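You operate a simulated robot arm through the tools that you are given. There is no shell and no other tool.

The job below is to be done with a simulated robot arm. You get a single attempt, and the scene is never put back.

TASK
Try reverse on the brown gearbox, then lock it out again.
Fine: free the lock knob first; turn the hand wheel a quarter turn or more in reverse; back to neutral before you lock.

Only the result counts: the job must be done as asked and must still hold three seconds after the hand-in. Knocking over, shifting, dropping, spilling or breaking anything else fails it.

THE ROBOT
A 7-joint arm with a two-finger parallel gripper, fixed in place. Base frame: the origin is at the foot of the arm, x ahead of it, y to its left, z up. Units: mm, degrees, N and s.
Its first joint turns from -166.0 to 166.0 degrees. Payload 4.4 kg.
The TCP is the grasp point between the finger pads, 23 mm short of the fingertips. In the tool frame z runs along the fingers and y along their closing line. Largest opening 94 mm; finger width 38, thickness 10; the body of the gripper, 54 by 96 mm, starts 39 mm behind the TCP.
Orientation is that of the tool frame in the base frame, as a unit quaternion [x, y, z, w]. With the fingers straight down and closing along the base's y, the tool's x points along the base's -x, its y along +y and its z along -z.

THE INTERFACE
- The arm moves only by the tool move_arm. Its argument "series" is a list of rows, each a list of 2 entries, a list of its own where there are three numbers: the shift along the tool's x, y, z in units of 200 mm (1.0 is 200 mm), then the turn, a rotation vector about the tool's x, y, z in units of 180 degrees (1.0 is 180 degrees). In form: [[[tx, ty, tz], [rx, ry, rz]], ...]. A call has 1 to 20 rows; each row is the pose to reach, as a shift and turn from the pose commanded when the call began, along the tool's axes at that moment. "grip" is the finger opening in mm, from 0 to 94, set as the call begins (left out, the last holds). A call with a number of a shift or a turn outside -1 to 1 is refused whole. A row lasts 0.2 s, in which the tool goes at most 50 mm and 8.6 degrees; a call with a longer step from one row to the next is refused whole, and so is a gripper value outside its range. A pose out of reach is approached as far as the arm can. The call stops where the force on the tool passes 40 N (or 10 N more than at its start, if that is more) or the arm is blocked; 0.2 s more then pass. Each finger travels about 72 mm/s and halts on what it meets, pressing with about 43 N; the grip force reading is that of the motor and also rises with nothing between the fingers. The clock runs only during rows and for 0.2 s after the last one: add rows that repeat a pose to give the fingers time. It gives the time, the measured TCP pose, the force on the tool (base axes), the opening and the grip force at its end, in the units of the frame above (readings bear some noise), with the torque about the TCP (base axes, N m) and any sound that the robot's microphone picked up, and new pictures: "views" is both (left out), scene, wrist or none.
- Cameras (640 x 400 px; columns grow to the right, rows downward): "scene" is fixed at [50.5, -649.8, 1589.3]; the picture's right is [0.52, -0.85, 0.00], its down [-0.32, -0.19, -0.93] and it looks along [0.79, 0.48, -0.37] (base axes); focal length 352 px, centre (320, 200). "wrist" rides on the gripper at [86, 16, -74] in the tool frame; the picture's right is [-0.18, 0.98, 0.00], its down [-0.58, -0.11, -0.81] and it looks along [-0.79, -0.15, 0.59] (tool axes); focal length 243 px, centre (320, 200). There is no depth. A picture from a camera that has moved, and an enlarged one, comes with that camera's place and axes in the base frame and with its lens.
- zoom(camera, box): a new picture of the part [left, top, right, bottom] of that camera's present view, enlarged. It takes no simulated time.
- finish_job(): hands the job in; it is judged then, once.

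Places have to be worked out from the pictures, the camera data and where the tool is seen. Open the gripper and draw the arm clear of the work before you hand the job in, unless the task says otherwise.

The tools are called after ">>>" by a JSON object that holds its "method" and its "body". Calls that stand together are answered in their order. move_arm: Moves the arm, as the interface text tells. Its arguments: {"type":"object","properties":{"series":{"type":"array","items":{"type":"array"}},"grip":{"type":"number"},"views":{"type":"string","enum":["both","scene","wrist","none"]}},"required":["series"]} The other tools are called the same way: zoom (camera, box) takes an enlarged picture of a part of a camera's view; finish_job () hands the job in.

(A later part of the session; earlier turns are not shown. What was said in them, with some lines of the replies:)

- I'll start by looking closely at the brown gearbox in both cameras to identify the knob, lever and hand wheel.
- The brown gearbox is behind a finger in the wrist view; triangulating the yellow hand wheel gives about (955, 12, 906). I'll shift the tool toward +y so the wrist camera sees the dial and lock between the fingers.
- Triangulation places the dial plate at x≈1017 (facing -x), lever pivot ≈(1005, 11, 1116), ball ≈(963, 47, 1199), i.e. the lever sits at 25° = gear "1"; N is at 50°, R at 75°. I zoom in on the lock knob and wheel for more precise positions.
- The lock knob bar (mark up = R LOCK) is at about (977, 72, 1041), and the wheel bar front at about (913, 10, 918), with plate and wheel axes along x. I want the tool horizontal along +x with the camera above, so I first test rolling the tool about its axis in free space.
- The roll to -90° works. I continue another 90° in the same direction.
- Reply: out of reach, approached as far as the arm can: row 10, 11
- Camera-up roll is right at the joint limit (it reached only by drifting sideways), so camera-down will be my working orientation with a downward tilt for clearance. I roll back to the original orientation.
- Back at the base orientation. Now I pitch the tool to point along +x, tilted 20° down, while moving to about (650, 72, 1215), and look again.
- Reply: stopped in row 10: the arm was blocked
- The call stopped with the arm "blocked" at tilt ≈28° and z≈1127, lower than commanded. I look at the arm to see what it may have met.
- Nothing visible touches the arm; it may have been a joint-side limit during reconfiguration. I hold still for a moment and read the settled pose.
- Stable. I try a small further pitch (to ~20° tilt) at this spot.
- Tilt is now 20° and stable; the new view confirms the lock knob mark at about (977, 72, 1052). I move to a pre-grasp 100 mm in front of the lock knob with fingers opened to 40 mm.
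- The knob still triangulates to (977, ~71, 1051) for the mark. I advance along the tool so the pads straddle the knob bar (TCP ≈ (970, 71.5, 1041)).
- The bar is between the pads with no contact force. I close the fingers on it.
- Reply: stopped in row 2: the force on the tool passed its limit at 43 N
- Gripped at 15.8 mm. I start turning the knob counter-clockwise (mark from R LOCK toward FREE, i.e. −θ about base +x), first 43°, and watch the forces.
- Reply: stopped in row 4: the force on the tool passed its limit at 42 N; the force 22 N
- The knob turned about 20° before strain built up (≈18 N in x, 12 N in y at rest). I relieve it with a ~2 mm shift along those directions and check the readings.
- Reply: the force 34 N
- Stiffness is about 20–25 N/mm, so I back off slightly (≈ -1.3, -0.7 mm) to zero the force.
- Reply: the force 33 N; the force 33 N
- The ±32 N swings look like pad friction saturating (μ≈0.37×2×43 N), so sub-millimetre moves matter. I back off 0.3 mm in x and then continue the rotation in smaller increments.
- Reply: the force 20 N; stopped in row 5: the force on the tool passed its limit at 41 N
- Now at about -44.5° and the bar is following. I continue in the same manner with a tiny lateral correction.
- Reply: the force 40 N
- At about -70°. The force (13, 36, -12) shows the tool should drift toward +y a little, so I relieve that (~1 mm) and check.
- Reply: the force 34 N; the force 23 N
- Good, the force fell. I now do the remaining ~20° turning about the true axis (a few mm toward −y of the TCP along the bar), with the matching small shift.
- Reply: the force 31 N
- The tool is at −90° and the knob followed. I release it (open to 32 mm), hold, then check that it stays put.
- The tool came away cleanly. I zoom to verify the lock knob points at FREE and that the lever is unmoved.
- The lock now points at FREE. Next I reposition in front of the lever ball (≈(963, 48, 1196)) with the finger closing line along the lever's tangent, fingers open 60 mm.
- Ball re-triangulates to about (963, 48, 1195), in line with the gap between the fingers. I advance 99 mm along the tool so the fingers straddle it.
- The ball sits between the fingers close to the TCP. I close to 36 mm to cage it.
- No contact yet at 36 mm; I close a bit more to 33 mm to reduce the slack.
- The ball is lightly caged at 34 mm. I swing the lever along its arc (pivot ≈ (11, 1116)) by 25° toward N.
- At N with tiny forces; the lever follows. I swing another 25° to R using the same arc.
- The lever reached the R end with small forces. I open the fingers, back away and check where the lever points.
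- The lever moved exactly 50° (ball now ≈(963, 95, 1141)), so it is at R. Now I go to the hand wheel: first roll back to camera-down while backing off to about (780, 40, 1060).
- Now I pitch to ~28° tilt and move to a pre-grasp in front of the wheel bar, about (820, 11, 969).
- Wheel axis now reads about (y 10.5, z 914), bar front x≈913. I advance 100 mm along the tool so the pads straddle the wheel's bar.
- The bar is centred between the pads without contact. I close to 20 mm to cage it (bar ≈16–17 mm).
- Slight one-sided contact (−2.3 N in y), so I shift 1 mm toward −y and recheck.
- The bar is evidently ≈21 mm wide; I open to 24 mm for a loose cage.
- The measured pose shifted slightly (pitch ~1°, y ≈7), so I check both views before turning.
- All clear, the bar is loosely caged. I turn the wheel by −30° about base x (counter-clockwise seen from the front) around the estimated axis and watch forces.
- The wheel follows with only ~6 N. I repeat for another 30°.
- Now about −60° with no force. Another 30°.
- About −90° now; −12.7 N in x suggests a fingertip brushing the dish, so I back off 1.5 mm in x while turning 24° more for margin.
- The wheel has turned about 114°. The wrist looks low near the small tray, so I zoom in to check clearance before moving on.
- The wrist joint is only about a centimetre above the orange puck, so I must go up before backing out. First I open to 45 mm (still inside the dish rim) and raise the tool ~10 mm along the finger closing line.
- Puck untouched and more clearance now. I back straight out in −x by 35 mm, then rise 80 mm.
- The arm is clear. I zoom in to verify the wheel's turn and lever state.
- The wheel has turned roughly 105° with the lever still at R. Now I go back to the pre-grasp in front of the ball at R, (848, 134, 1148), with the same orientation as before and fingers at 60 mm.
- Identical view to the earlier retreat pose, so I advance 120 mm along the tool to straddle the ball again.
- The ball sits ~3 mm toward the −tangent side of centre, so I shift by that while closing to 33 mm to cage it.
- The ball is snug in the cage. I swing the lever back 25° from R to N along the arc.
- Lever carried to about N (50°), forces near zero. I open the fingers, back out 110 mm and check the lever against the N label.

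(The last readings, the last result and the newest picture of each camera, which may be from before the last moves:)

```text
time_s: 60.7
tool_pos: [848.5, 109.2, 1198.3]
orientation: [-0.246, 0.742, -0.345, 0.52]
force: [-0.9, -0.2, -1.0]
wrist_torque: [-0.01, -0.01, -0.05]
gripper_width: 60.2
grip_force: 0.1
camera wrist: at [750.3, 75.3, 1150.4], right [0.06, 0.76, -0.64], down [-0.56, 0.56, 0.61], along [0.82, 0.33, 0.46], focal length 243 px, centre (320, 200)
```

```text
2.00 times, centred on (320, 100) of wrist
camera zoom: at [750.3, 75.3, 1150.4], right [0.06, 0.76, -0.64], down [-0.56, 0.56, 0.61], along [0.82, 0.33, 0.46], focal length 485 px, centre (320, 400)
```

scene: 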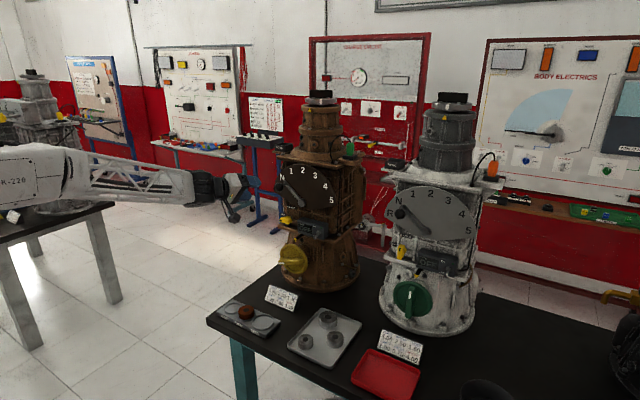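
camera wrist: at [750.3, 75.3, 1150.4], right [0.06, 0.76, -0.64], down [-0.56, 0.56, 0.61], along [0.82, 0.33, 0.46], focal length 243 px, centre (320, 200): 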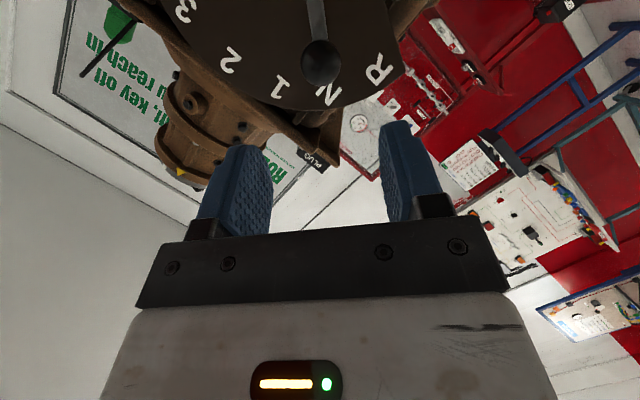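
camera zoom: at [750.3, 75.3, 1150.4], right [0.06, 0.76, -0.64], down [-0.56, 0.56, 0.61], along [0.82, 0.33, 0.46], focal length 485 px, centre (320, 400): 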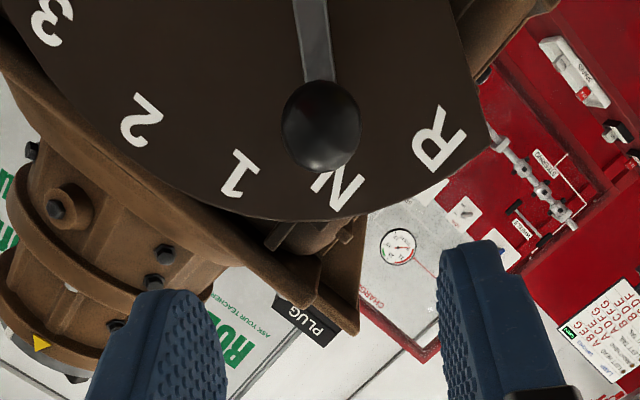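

The lever is at N within about 1°. Now I move to the pre-grasp in front of the lock knob, the same pose I retreated to earlier (878, 113, 1038), with fingers at 36 mm.

>>> {"method": "move_arm", "body": {"series": [[[0.0523, 0.078, 0.0387], [0.0095, 0, -0.0261]], [[0.1046, 0.156, 0.0774], [0.019, 0, -0.0522]], [[0.1569, 0.234, 0.1161], [0.0285, 0, -0.0783]], [[0.2093, 0.312, 0.1548], [0.038, 0, -0.1044]], [[0.2616, 0.39, 0.1934], [0.0475, 0, -0.1306]], [[0.3139, 0.468, 0.2321], [0.057, 0, -0.1567]], [[0.3662, 0.546, 0.2708], [0.0665, 0, -0.1828]], [[0.4185, 0.624, 0.3095], [0.076, 0, -0.2089]], [[0.4185, 0.624, 0.3095], [0.076, 0, -0.2089]]], "grip": 36}}

>>> {"method": "zoom", "body": {"camera": "wrist", "box": [240, 10, 400, 130]}}

```text
time_s: 62.7
tool_pos: [877.7, 111.2, 1037.8]
orientation: [0.407, -0.577, 0.579, -0.408]
force: [0.6, 0.3, 0.0]
wrist_torque: [-0.01, 0.01, 0.01]
gripper_width: 35.9
grip_force: 0.0
camera wrist: at [780.3, 54.3, 1022.6], right [0.06, 0.17, -0.98], down [-0.56, 0.82, 0.11], along [0.82, 0.55, 0.15], focal length 243 px, centre (320, 200)
```

scene: 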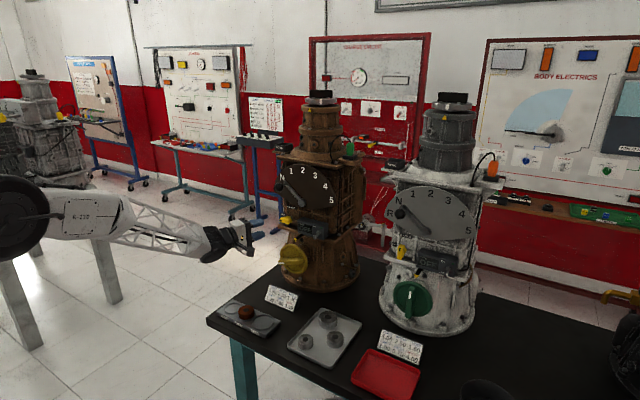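
wrist: 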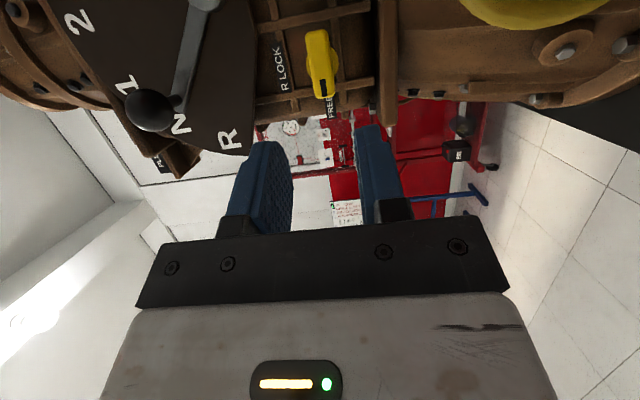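

```text
3.33 times, centred on (320, 70) of wrist
camera zoom: at [780.3, 54.3, 1022.6], right [0.06, 0.17, -0.98], down [-0.56, 0.82, 0.11], along [0.82, 0.55, 0.15], focal length 809 px, centre (320, 633)
```

zoom: 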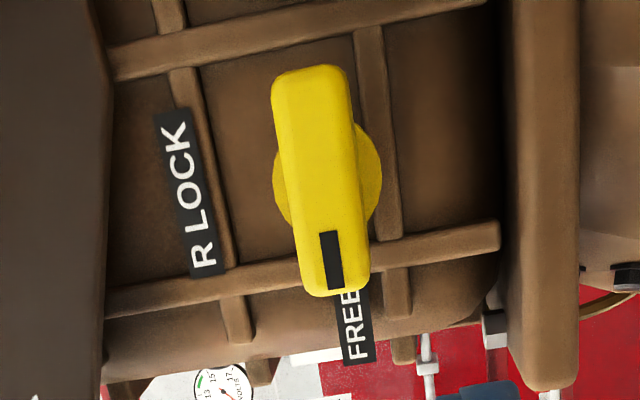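

The knob is still at FREE, about 2 mm lower relative to the tool than before. I correct for that and advance 100 mm so the pads straddle it, centred on the knob axis.

>>> {"method": "move_arm", "body": {"series": [[[0.006, 0.005, 0.1], [0, 0, 0]], [[0.012, 0.01, 0.2], [0, 0, 0]], [[0.012, 0.01, 0.3], [0, 0, 0]], [[0.012, 0.01, 0.4], [0, 0, 0]], [[0.012, 0.01, 0.5], [0, 0, 0]], [[0.012, 0.01, 0.5], [0, 0, 0]]]}}

```text
time_s: 64.1
tool_pos: [972.1, 74.4, 1036.2]
orientation: [0.408, -0.578, 0.578, -0.407]
force: [-0.1, -0.7, 0.4]
wrist_torque: [-0.03, -0.01, -0.01]
gripper_width: 36.2
grip_force: 0.0
camera wrist: at [874.3, 18.8, 1020.1], right [0.06, 0.17, -0.98], down [-0.56, 0.82, 0.11], along [0.82, 0.55, 0.15], focal length 243 px, centre (320, 200)
```

scene: 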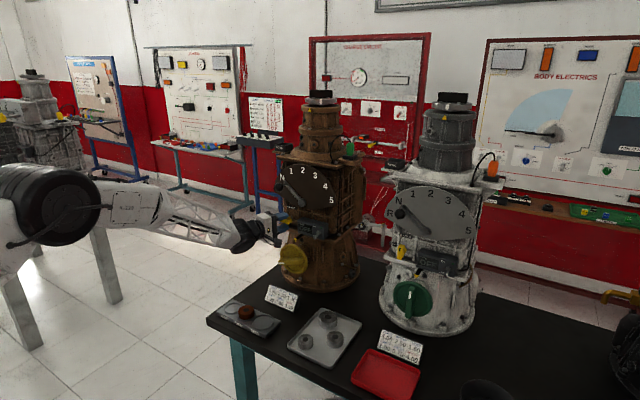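
wrist: 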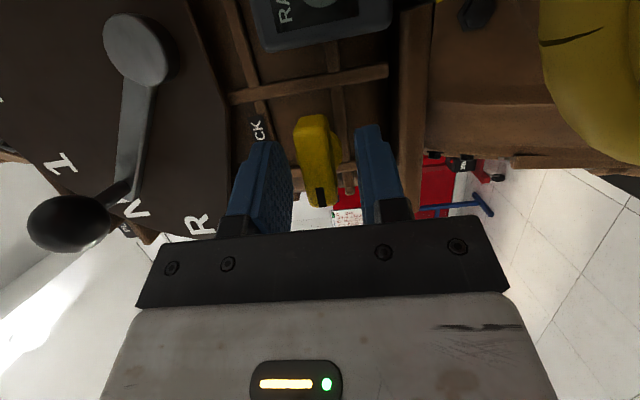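

The bar is well centred between the pads. I close to 19 mm to cage it loosely (bar ≈15.9 mm).

>>> {"method": "move_arm", "body": {"series": [[[0, 0, 0], [0, 0, 0]], [[0, 0, 0], [0, 0, 0]], [[0, 0, 0], [0, 0, 0]]], "grip": 19, "views": "wrist"}}

```text
time_s: 64.9
tool_pos: [971.8, 76.4, 1037.4]
orientation: [0.407, -0.577, 0.579, -0.408]
force: [-0.8, 0.4, 0.2]
wrist_torque: [-0.03, 0.03, 0.03]
gripper_width: 19.2
grip_force: 0.2
camera wrist: at [874.0, 18.8, 1020.0], right [0.06, 0.17, -0.98], down [-0.56, 0.82, 0.11], along [0.82, 0.55, 0.15], focal length 243 px, centre (320, 200)
```

wrist: 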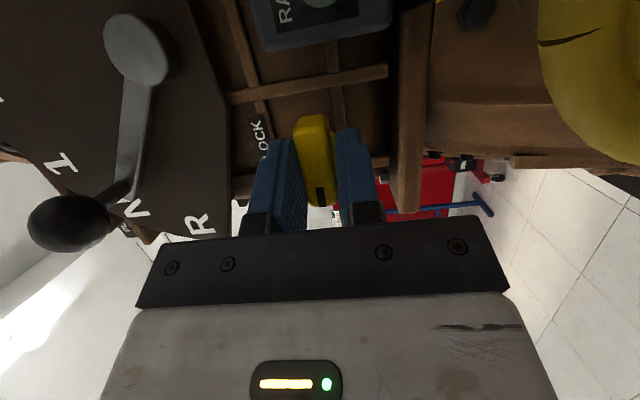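

Caged with no force. I rotate the knob back toward R LOCK by +30° about base x and check the forces.

>>> {"method": "move_arm", "body": {"series": [[[0, -0.001, 0], [-0.0114, 0, 0.0313]], [[0, -0.002, 0], [-0.0228, 0, 0.0627]], [[0, -0.003, 0], [-0.0342, 0, 0.094]], [[0.0005, -0.004, 0.0002], [-0.0456, 0, 0.1253]], [[0.001, -0.005, 0.0004], [-0.057, 0, 0.1567]]], "views": "wrist"}}

```text
time_s: 66.1
tool_pos: [970.5, 74.2, 1038.1]
orientation: [-0.289, 0.708, -0.409, 0.498]
force: [-0.6, -1.6, 2.1]
wrist_torque: [0.02, -0.04, 0.01]
gripper_width: 19.7
grip_force: 1.1
camera wrist: at [872.2, 33.7, 995.2], right [0.06, 0.64, -0.76], down [-0.56, 0.65, 0.51], along [0.82, 0.4, 0.4], focal length 243 px, centre (320, 200)
```

wrist: 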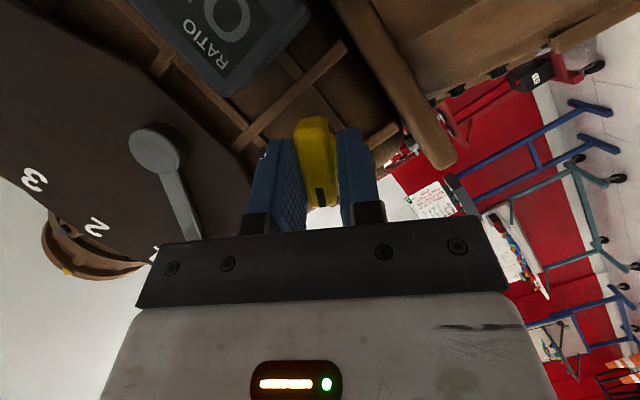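

The knob follows with only ~2 N. Another 30°.

>>> {"method": "move_arm", "body": {"series": [[[0, -0.001, 0], [-0.0114, 0, 0.0313]], [[0, -0.002, 0], [-0.0228, 0, 0.0627]], [[0, -0.003, 0], [-0.0342, 0, 0.094]], [[0.0005, -0.004, 0.0002], [-0.0456, 0, 0.1253]], [[0.001, -0.005, 0.0004], [-0.057, 0, 0.1567]]], "views": "wrist"}}

```text
time_s: 67.3
tool_pos: [971.5, 75.1, 1038.9]
orientation: [-0.151, 0.791, -0.211, 0.555]
force: [0.9, -0.1, -0.2]
wrist_torque: [0.04, -0.03, 0.0]
gripper_width: 19.2
grip_force: 0.2
camera wrist: at [872.4, 59.0, 981.4], right [0.06, 0.94, -0.34], down [-0.56, 0.31, 0.77], along [0.83, 0.15, 0.54], focal length 243 px, centre (320, 200)
```

wrist: 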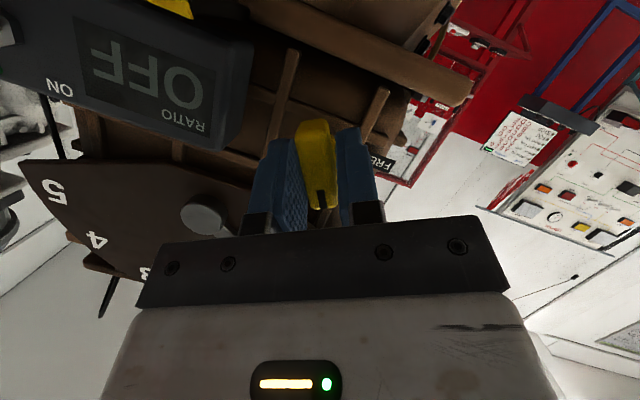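

About 30° left. I finish the rotation to vertical.

>>> {"method": "move_arm", "body": {"series": [[[0, -0.001, 0], [-0.0114, 0, 0.0313]], [[0, -0.002, 0], [-0.0228, 0, 0.0627]], [[0, -0.003, 0], [-0.0342, 0, 0.094]], [[0.0005, -0.004, 0.0002], [-0.0456, 0, 0.1253]], [[0.001, -0.005, 0.0004], [-0.057, 0, 0.1567]], [[0.001, -0.005, 0.0004], [-0.0585, 0, 0.1608]]], "views": "wrist"}}

```text
time_s: 68.7
tool_pos: [970.8, 71.5, 1039.3]
orientation: [0.001, 0.819, 0.008, 0.574]
force: [-0.2, 0.0, -0.6]
wrist_torque: [0.0, 0.02, -0.02]
gripper_width: 18.9
grip_force: 0.1
camera wrist: at [872.3, 88.6, 983.3], right [0.06, 0.98, 0.19], down [-0.56, -0.12, 0.82], along [0.83, -0.15, 0.54], focal length 243 px, centre (320, 200)
```

wrist: 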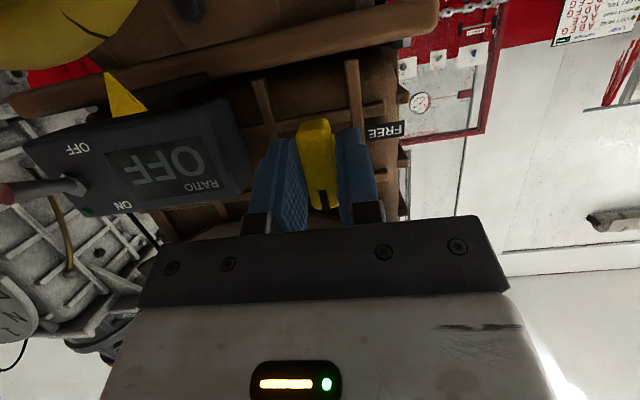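

At vertical. I close the pads on the bar briefly to align the knob exactly with the tool, then will release.

>>> {"method": "move_arm", "body": {"series": [[[0, 0, 0], [0, 0, 0]], [[0, 0, 0], [0, 0, 0]]], "grip": 15, "views": "wrist"}}

```text
time_s: 69.3
tool_pos: [970.3, 71.4, 1038.9]
orientation: [0.001, 0.819, 0.008, 0.573]
force: [0.1, -6.0, -2.2]
wrist_torque: [-0.08, 0.0, -0.11]
gripper_width: 17.6
grip_force: 2.4
camera wrist: at [872.4, 88.4, 983.2], right [0.06, 0.98, 0.19], down [-0.56, -0.12, 0.82], along [0.83, -0.15, 0.54], focal length 243 px, centre (320, 200)
```

wrist: 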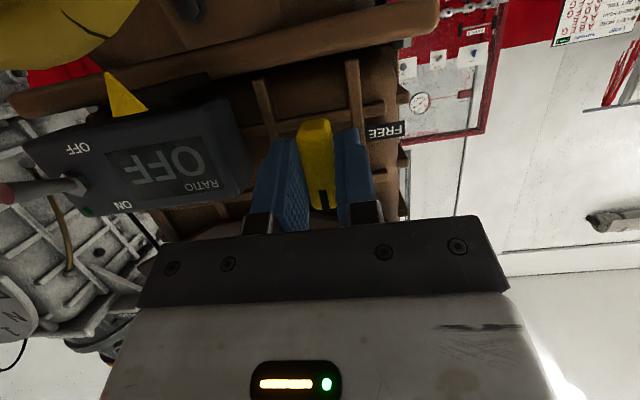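

Only a gentle grip so far (17.6 mm). I close harder (setpoint 6 mm) to align the bar fully.

>>> {"method": "move_arm", "body": {"series": [[[0, 0, 0], [0, 0, 0]], [[0, 0, 0], [0, 0, 0]]], "grip": 6, "views": "wrist"}}

```text
time_s: 69.9
tool_pos: [971.0, 73.0, 1039.7]
orientation: [0.001, 0.819, 0.007, 0.574]
force: [-2.1, -17.0, -2.4]
wrist_torque: [-1.71, -0.27, -0.39]
gripper_width: 16.0
grip_force: 45.0
camera wrist: at [872.4, 88.0, 983.1], right [0.06, 0.98, 0.19], down [-0.56, -0.12, 0.82], along [0.83, -0.15, 0.54], focal length 243 px, centre (320, 200)
```

wrist: 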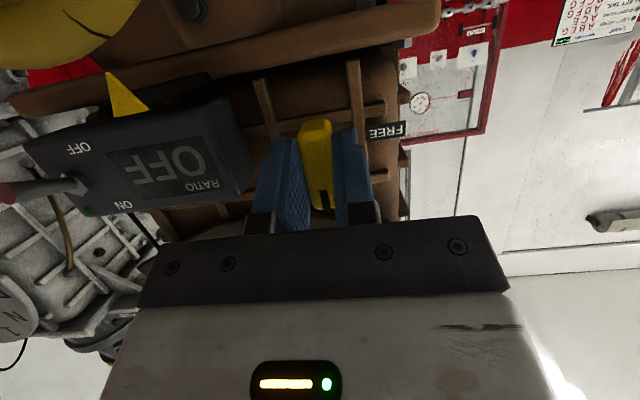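

The knob is seated: gripped at 16.0 mm and the −1.7 N·m reaction says it is against the LOCK stop. I release to 34 mm and back out.

>>> {"method": "move_arm", "body": {"series": [[[0, 0, 0], [0, 0, 0]], [[0, 0, 0], [0, 0, 0]], [[0, 0, -0.1], [0, 0, 0]], [[0, 0, -0.2], [0, 0, 0]], [[0, 0, -0.3], [0, 0, 0]], [[0, 0, -0.45], [0, 0, 0]], [[0, 0, -0.6], [0, 0, 0]]], "grip": 34}}

>>> {"method": "zoom", "body": {"camera": "scene", "box": [265, 150, 345, 250]}}

>>> {"method": "zoom", "body": {"camera": "wrist", "box": [200, 0, 440, 220]}}

>>> {"method": "zoom", "body": {"camera": "scene", "box": [275, 205, 315, 235]}}

```text
time_s: 71.5
tool_pos: [858.7, 72.4, 1079.4]
orientation: [0.0, 0.819, 0.008, 0.573]
force: [-0.1, -0.9, -0.5]
wrist_torque: [0.05, -0.01, 0.0]
gripper_width: 33.9
grip_force: 0.1
camera wrist: at [759.0, 88.1, 1024.4], right [0.06, 0.98, 0.19], down [-0.56, -0.12, 0.82], along [0.83, -0.15, 0.54], focal length 243 px, centre (320, 200)
```

scene: 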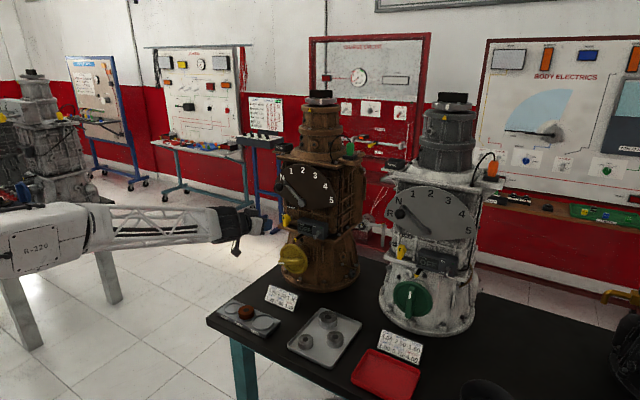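
wrist: 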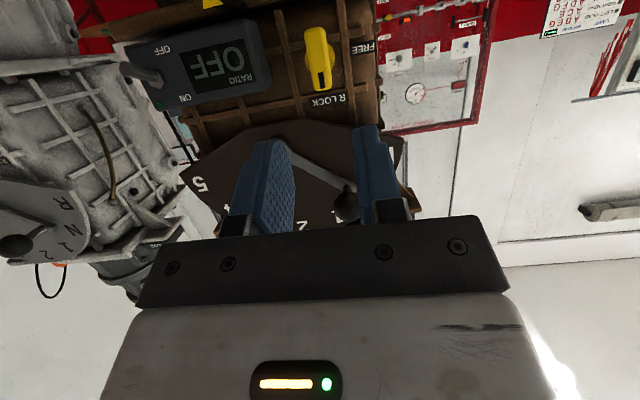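

```text
4.00 times, centred on (305, 200) of scene
camera zoom: at [50.5, -649.8, 1589.3], right [0.52, -0.85, 0.0], down [-0.32, -0.19, -0.93], along [0.79, 0.48, -0.37], focal length 1406 px, centre (380, 200)
```

zoom: 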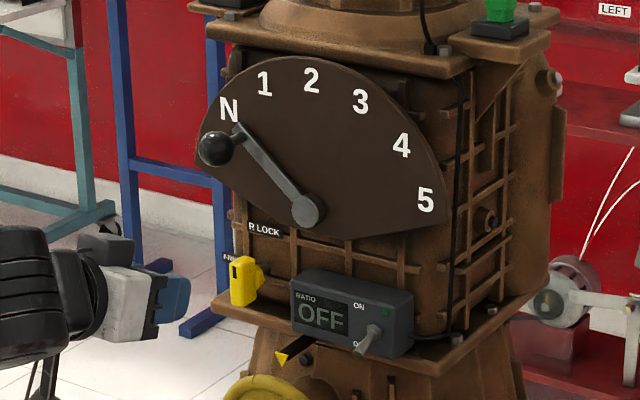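

```text
1.82 times, centred on (320, 110) of wrist
camera zoom: at [759.0, 88.1, 1024.4], right [0.06, 0.98, 0.19], down [-0.56, -0.12, 0.82], along [0.83, -0.15, 0.54], focal length 441 px, centre (320, 364)
```

zoom: 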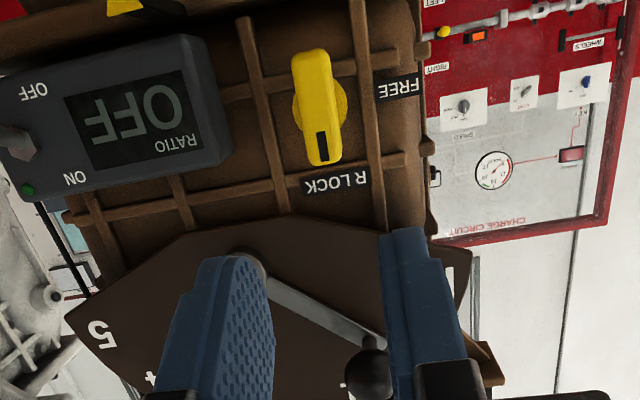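

```text
13.33 times, centred on (295, 220) of scene
camera zoom: at [50.5, -649.8, 1589.3], right [0.52, -0.85, 0.0], down [-0.32, -0.19, -0.93], along [0.79, 0.48, -0.37], focal length 4688 px, centre (653, -67)
```

zoom: 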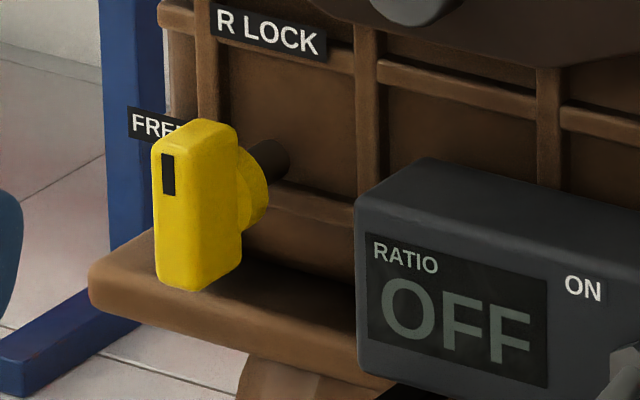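

The knob is back exactly at R LOCK, the lever points at N, and the wheel stands turned ~105°. I open the gripper fully and withdraw the arm up and back.

>>> {"method": "move_arm", "body": {"series": [[[-0.03, 0, -0.1617], [0, 0, 0]], [[-0.06, 0, -0.3233], [0, 0, 0]], [[-0.09, 0, -0.485], [0, 0, 0]], [[-0.12, 0, -0.6467], [0, 0, 0]], [[-0.15, 0, -0.8083], [0, 0, 0]], [[-0.18, 0, -0.97], [0, 0, 0]], [[-0.18, 0, -0.97], [0, 0, 0]]], "grip": 90}}

>>> {"method": "zoom", "body": {"camera": "scene", "box": [265, 160, 345, 210]}}

>>> {"method": "zoom", "body": {"camera": "scene", "box": [200, 230, 440, 380]}}

>>> {"method": "zoom", "body": {"camera": "wrist", "box": [200, 0, 440, 220]}}

```text
time_s: 73.1
tool_pos: [685.1, 71.7, 1179.0]
orientation: [0.001, 0.819, 0.008, 0.574]
force: [-0.2, -0.1, -0.4]
wrist_torque: [-0.03, 0.01, 0.0]
gripper_width: 90.1
grip_force: 0.1
camera wrist: at [587.3, 87.7, 1122.2], right [0.06, 0.98, 0.19], down [-0.56, -0.12, 0.82], along [0.83, -0.15, 0.54], focal length 243 px, centre (320, 200)
```

scene: 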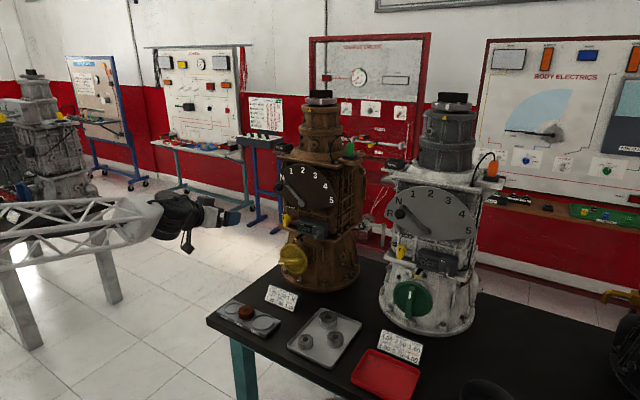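
wrist: 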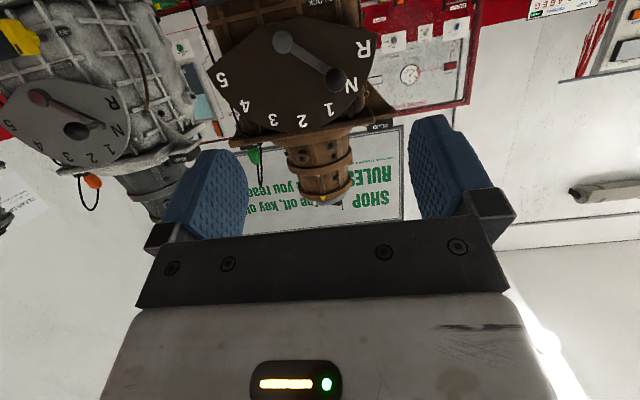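

```text
8.00 times, centred on (305, 185) of scene
camera zoom: at [50.5, -649.8, 1589.3], right [0.52, -0.85, 0.0], down [-0.32, -0.19, -0.93], along [0.79, 0.48, -0.37], focal length 2813 px, centre (440, 320)
```

zoom: 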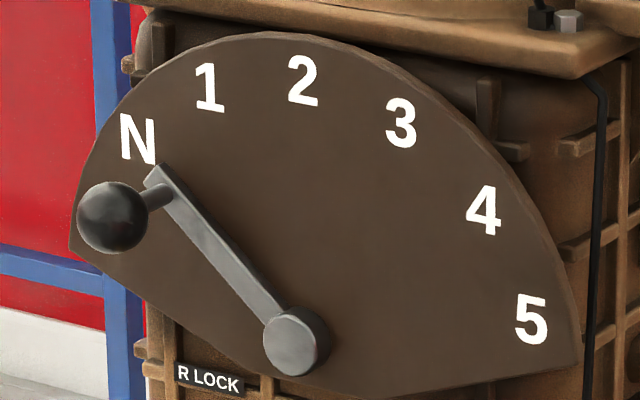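

```text
2.67 times, centred on (320, 305) of scene
camera zoom: at [50.5, -649.8, 1589.3], right [0.52, -0.85, 0.0], down [-0.32, -0.19, -0.93], along [0.79, 0.48, -0.37], focal length 938 px, centre (320, -80)
```

zoom: 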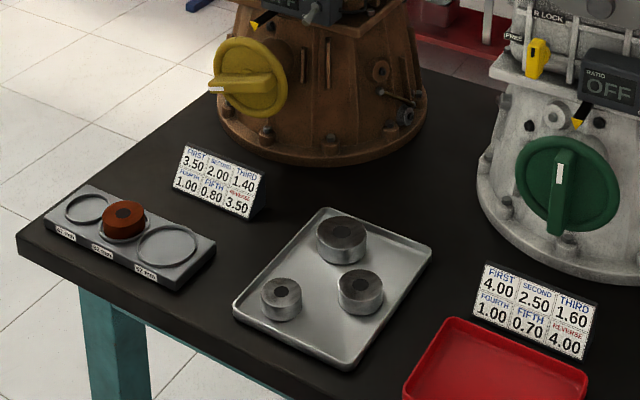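

```text
1.82 times, centred on (320, 110) of wrist
camera zoom: at [587.3, 87.7, 1122.2], right [0.06, 0.98, 0.19], down [-0.56, -0.12, 0.82], along [0.83, -0.15, 0.54], focal length 441 px, centre (320, 364)
```

zoom: 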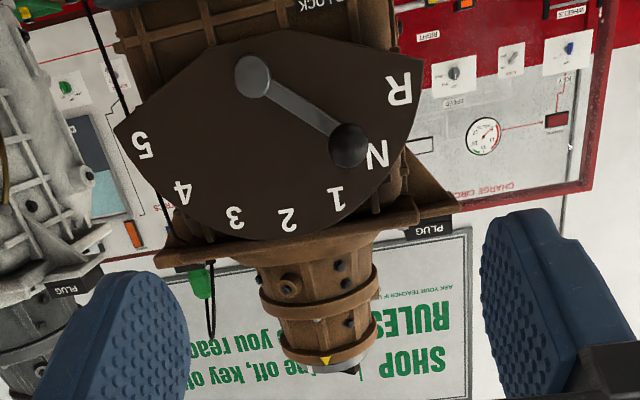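

Everything checks out: the lever points at N, the lock is at R LOCK, the wheel has turned more than a quarter turn, and the tray, puck and cards are undisturbed. The gripper is open and the arm is clear, so I hand the job in.

>>> {"method": "finish_job", "body": {}}

```text
The job is handed in.
```

The brown gearbox was tried in reverse and is locked out again, and I've handed the job in. I don't have the verdict yet.

| Step | What I did | State at hand-in |
|---|---|---|
| Free the lock | Turned the yellow lock knob from R LOCK to FREE | Done first, before touching the lever |
| Shift to reverse | Moved the lever from 1, where it started, through N to R | Lever then pointed at R |
| Turn the hand wheel | Turned it counter-clockwise, seen from the front, with the lever at R | About 105°, just over a quarter turn |
| Back to neutral | Moved the lever back to N | Points at N, within about 1° by my measurement |
| Lock again | Turned the knob back to R LOCK until it met its stop | Knob looks the same as at the start |

I left the hand wheel where it ended up rather than turning it back. The ratio display was off at the start, and I didn't touch it.

While I was turning the wheel, the arm's wrist came within about a centimetre of the orange puck. I raised the arm before backing out. In the last pictures the puck, trays and cards look undisturbed.

The gripper is open and the arm is clear of the work.
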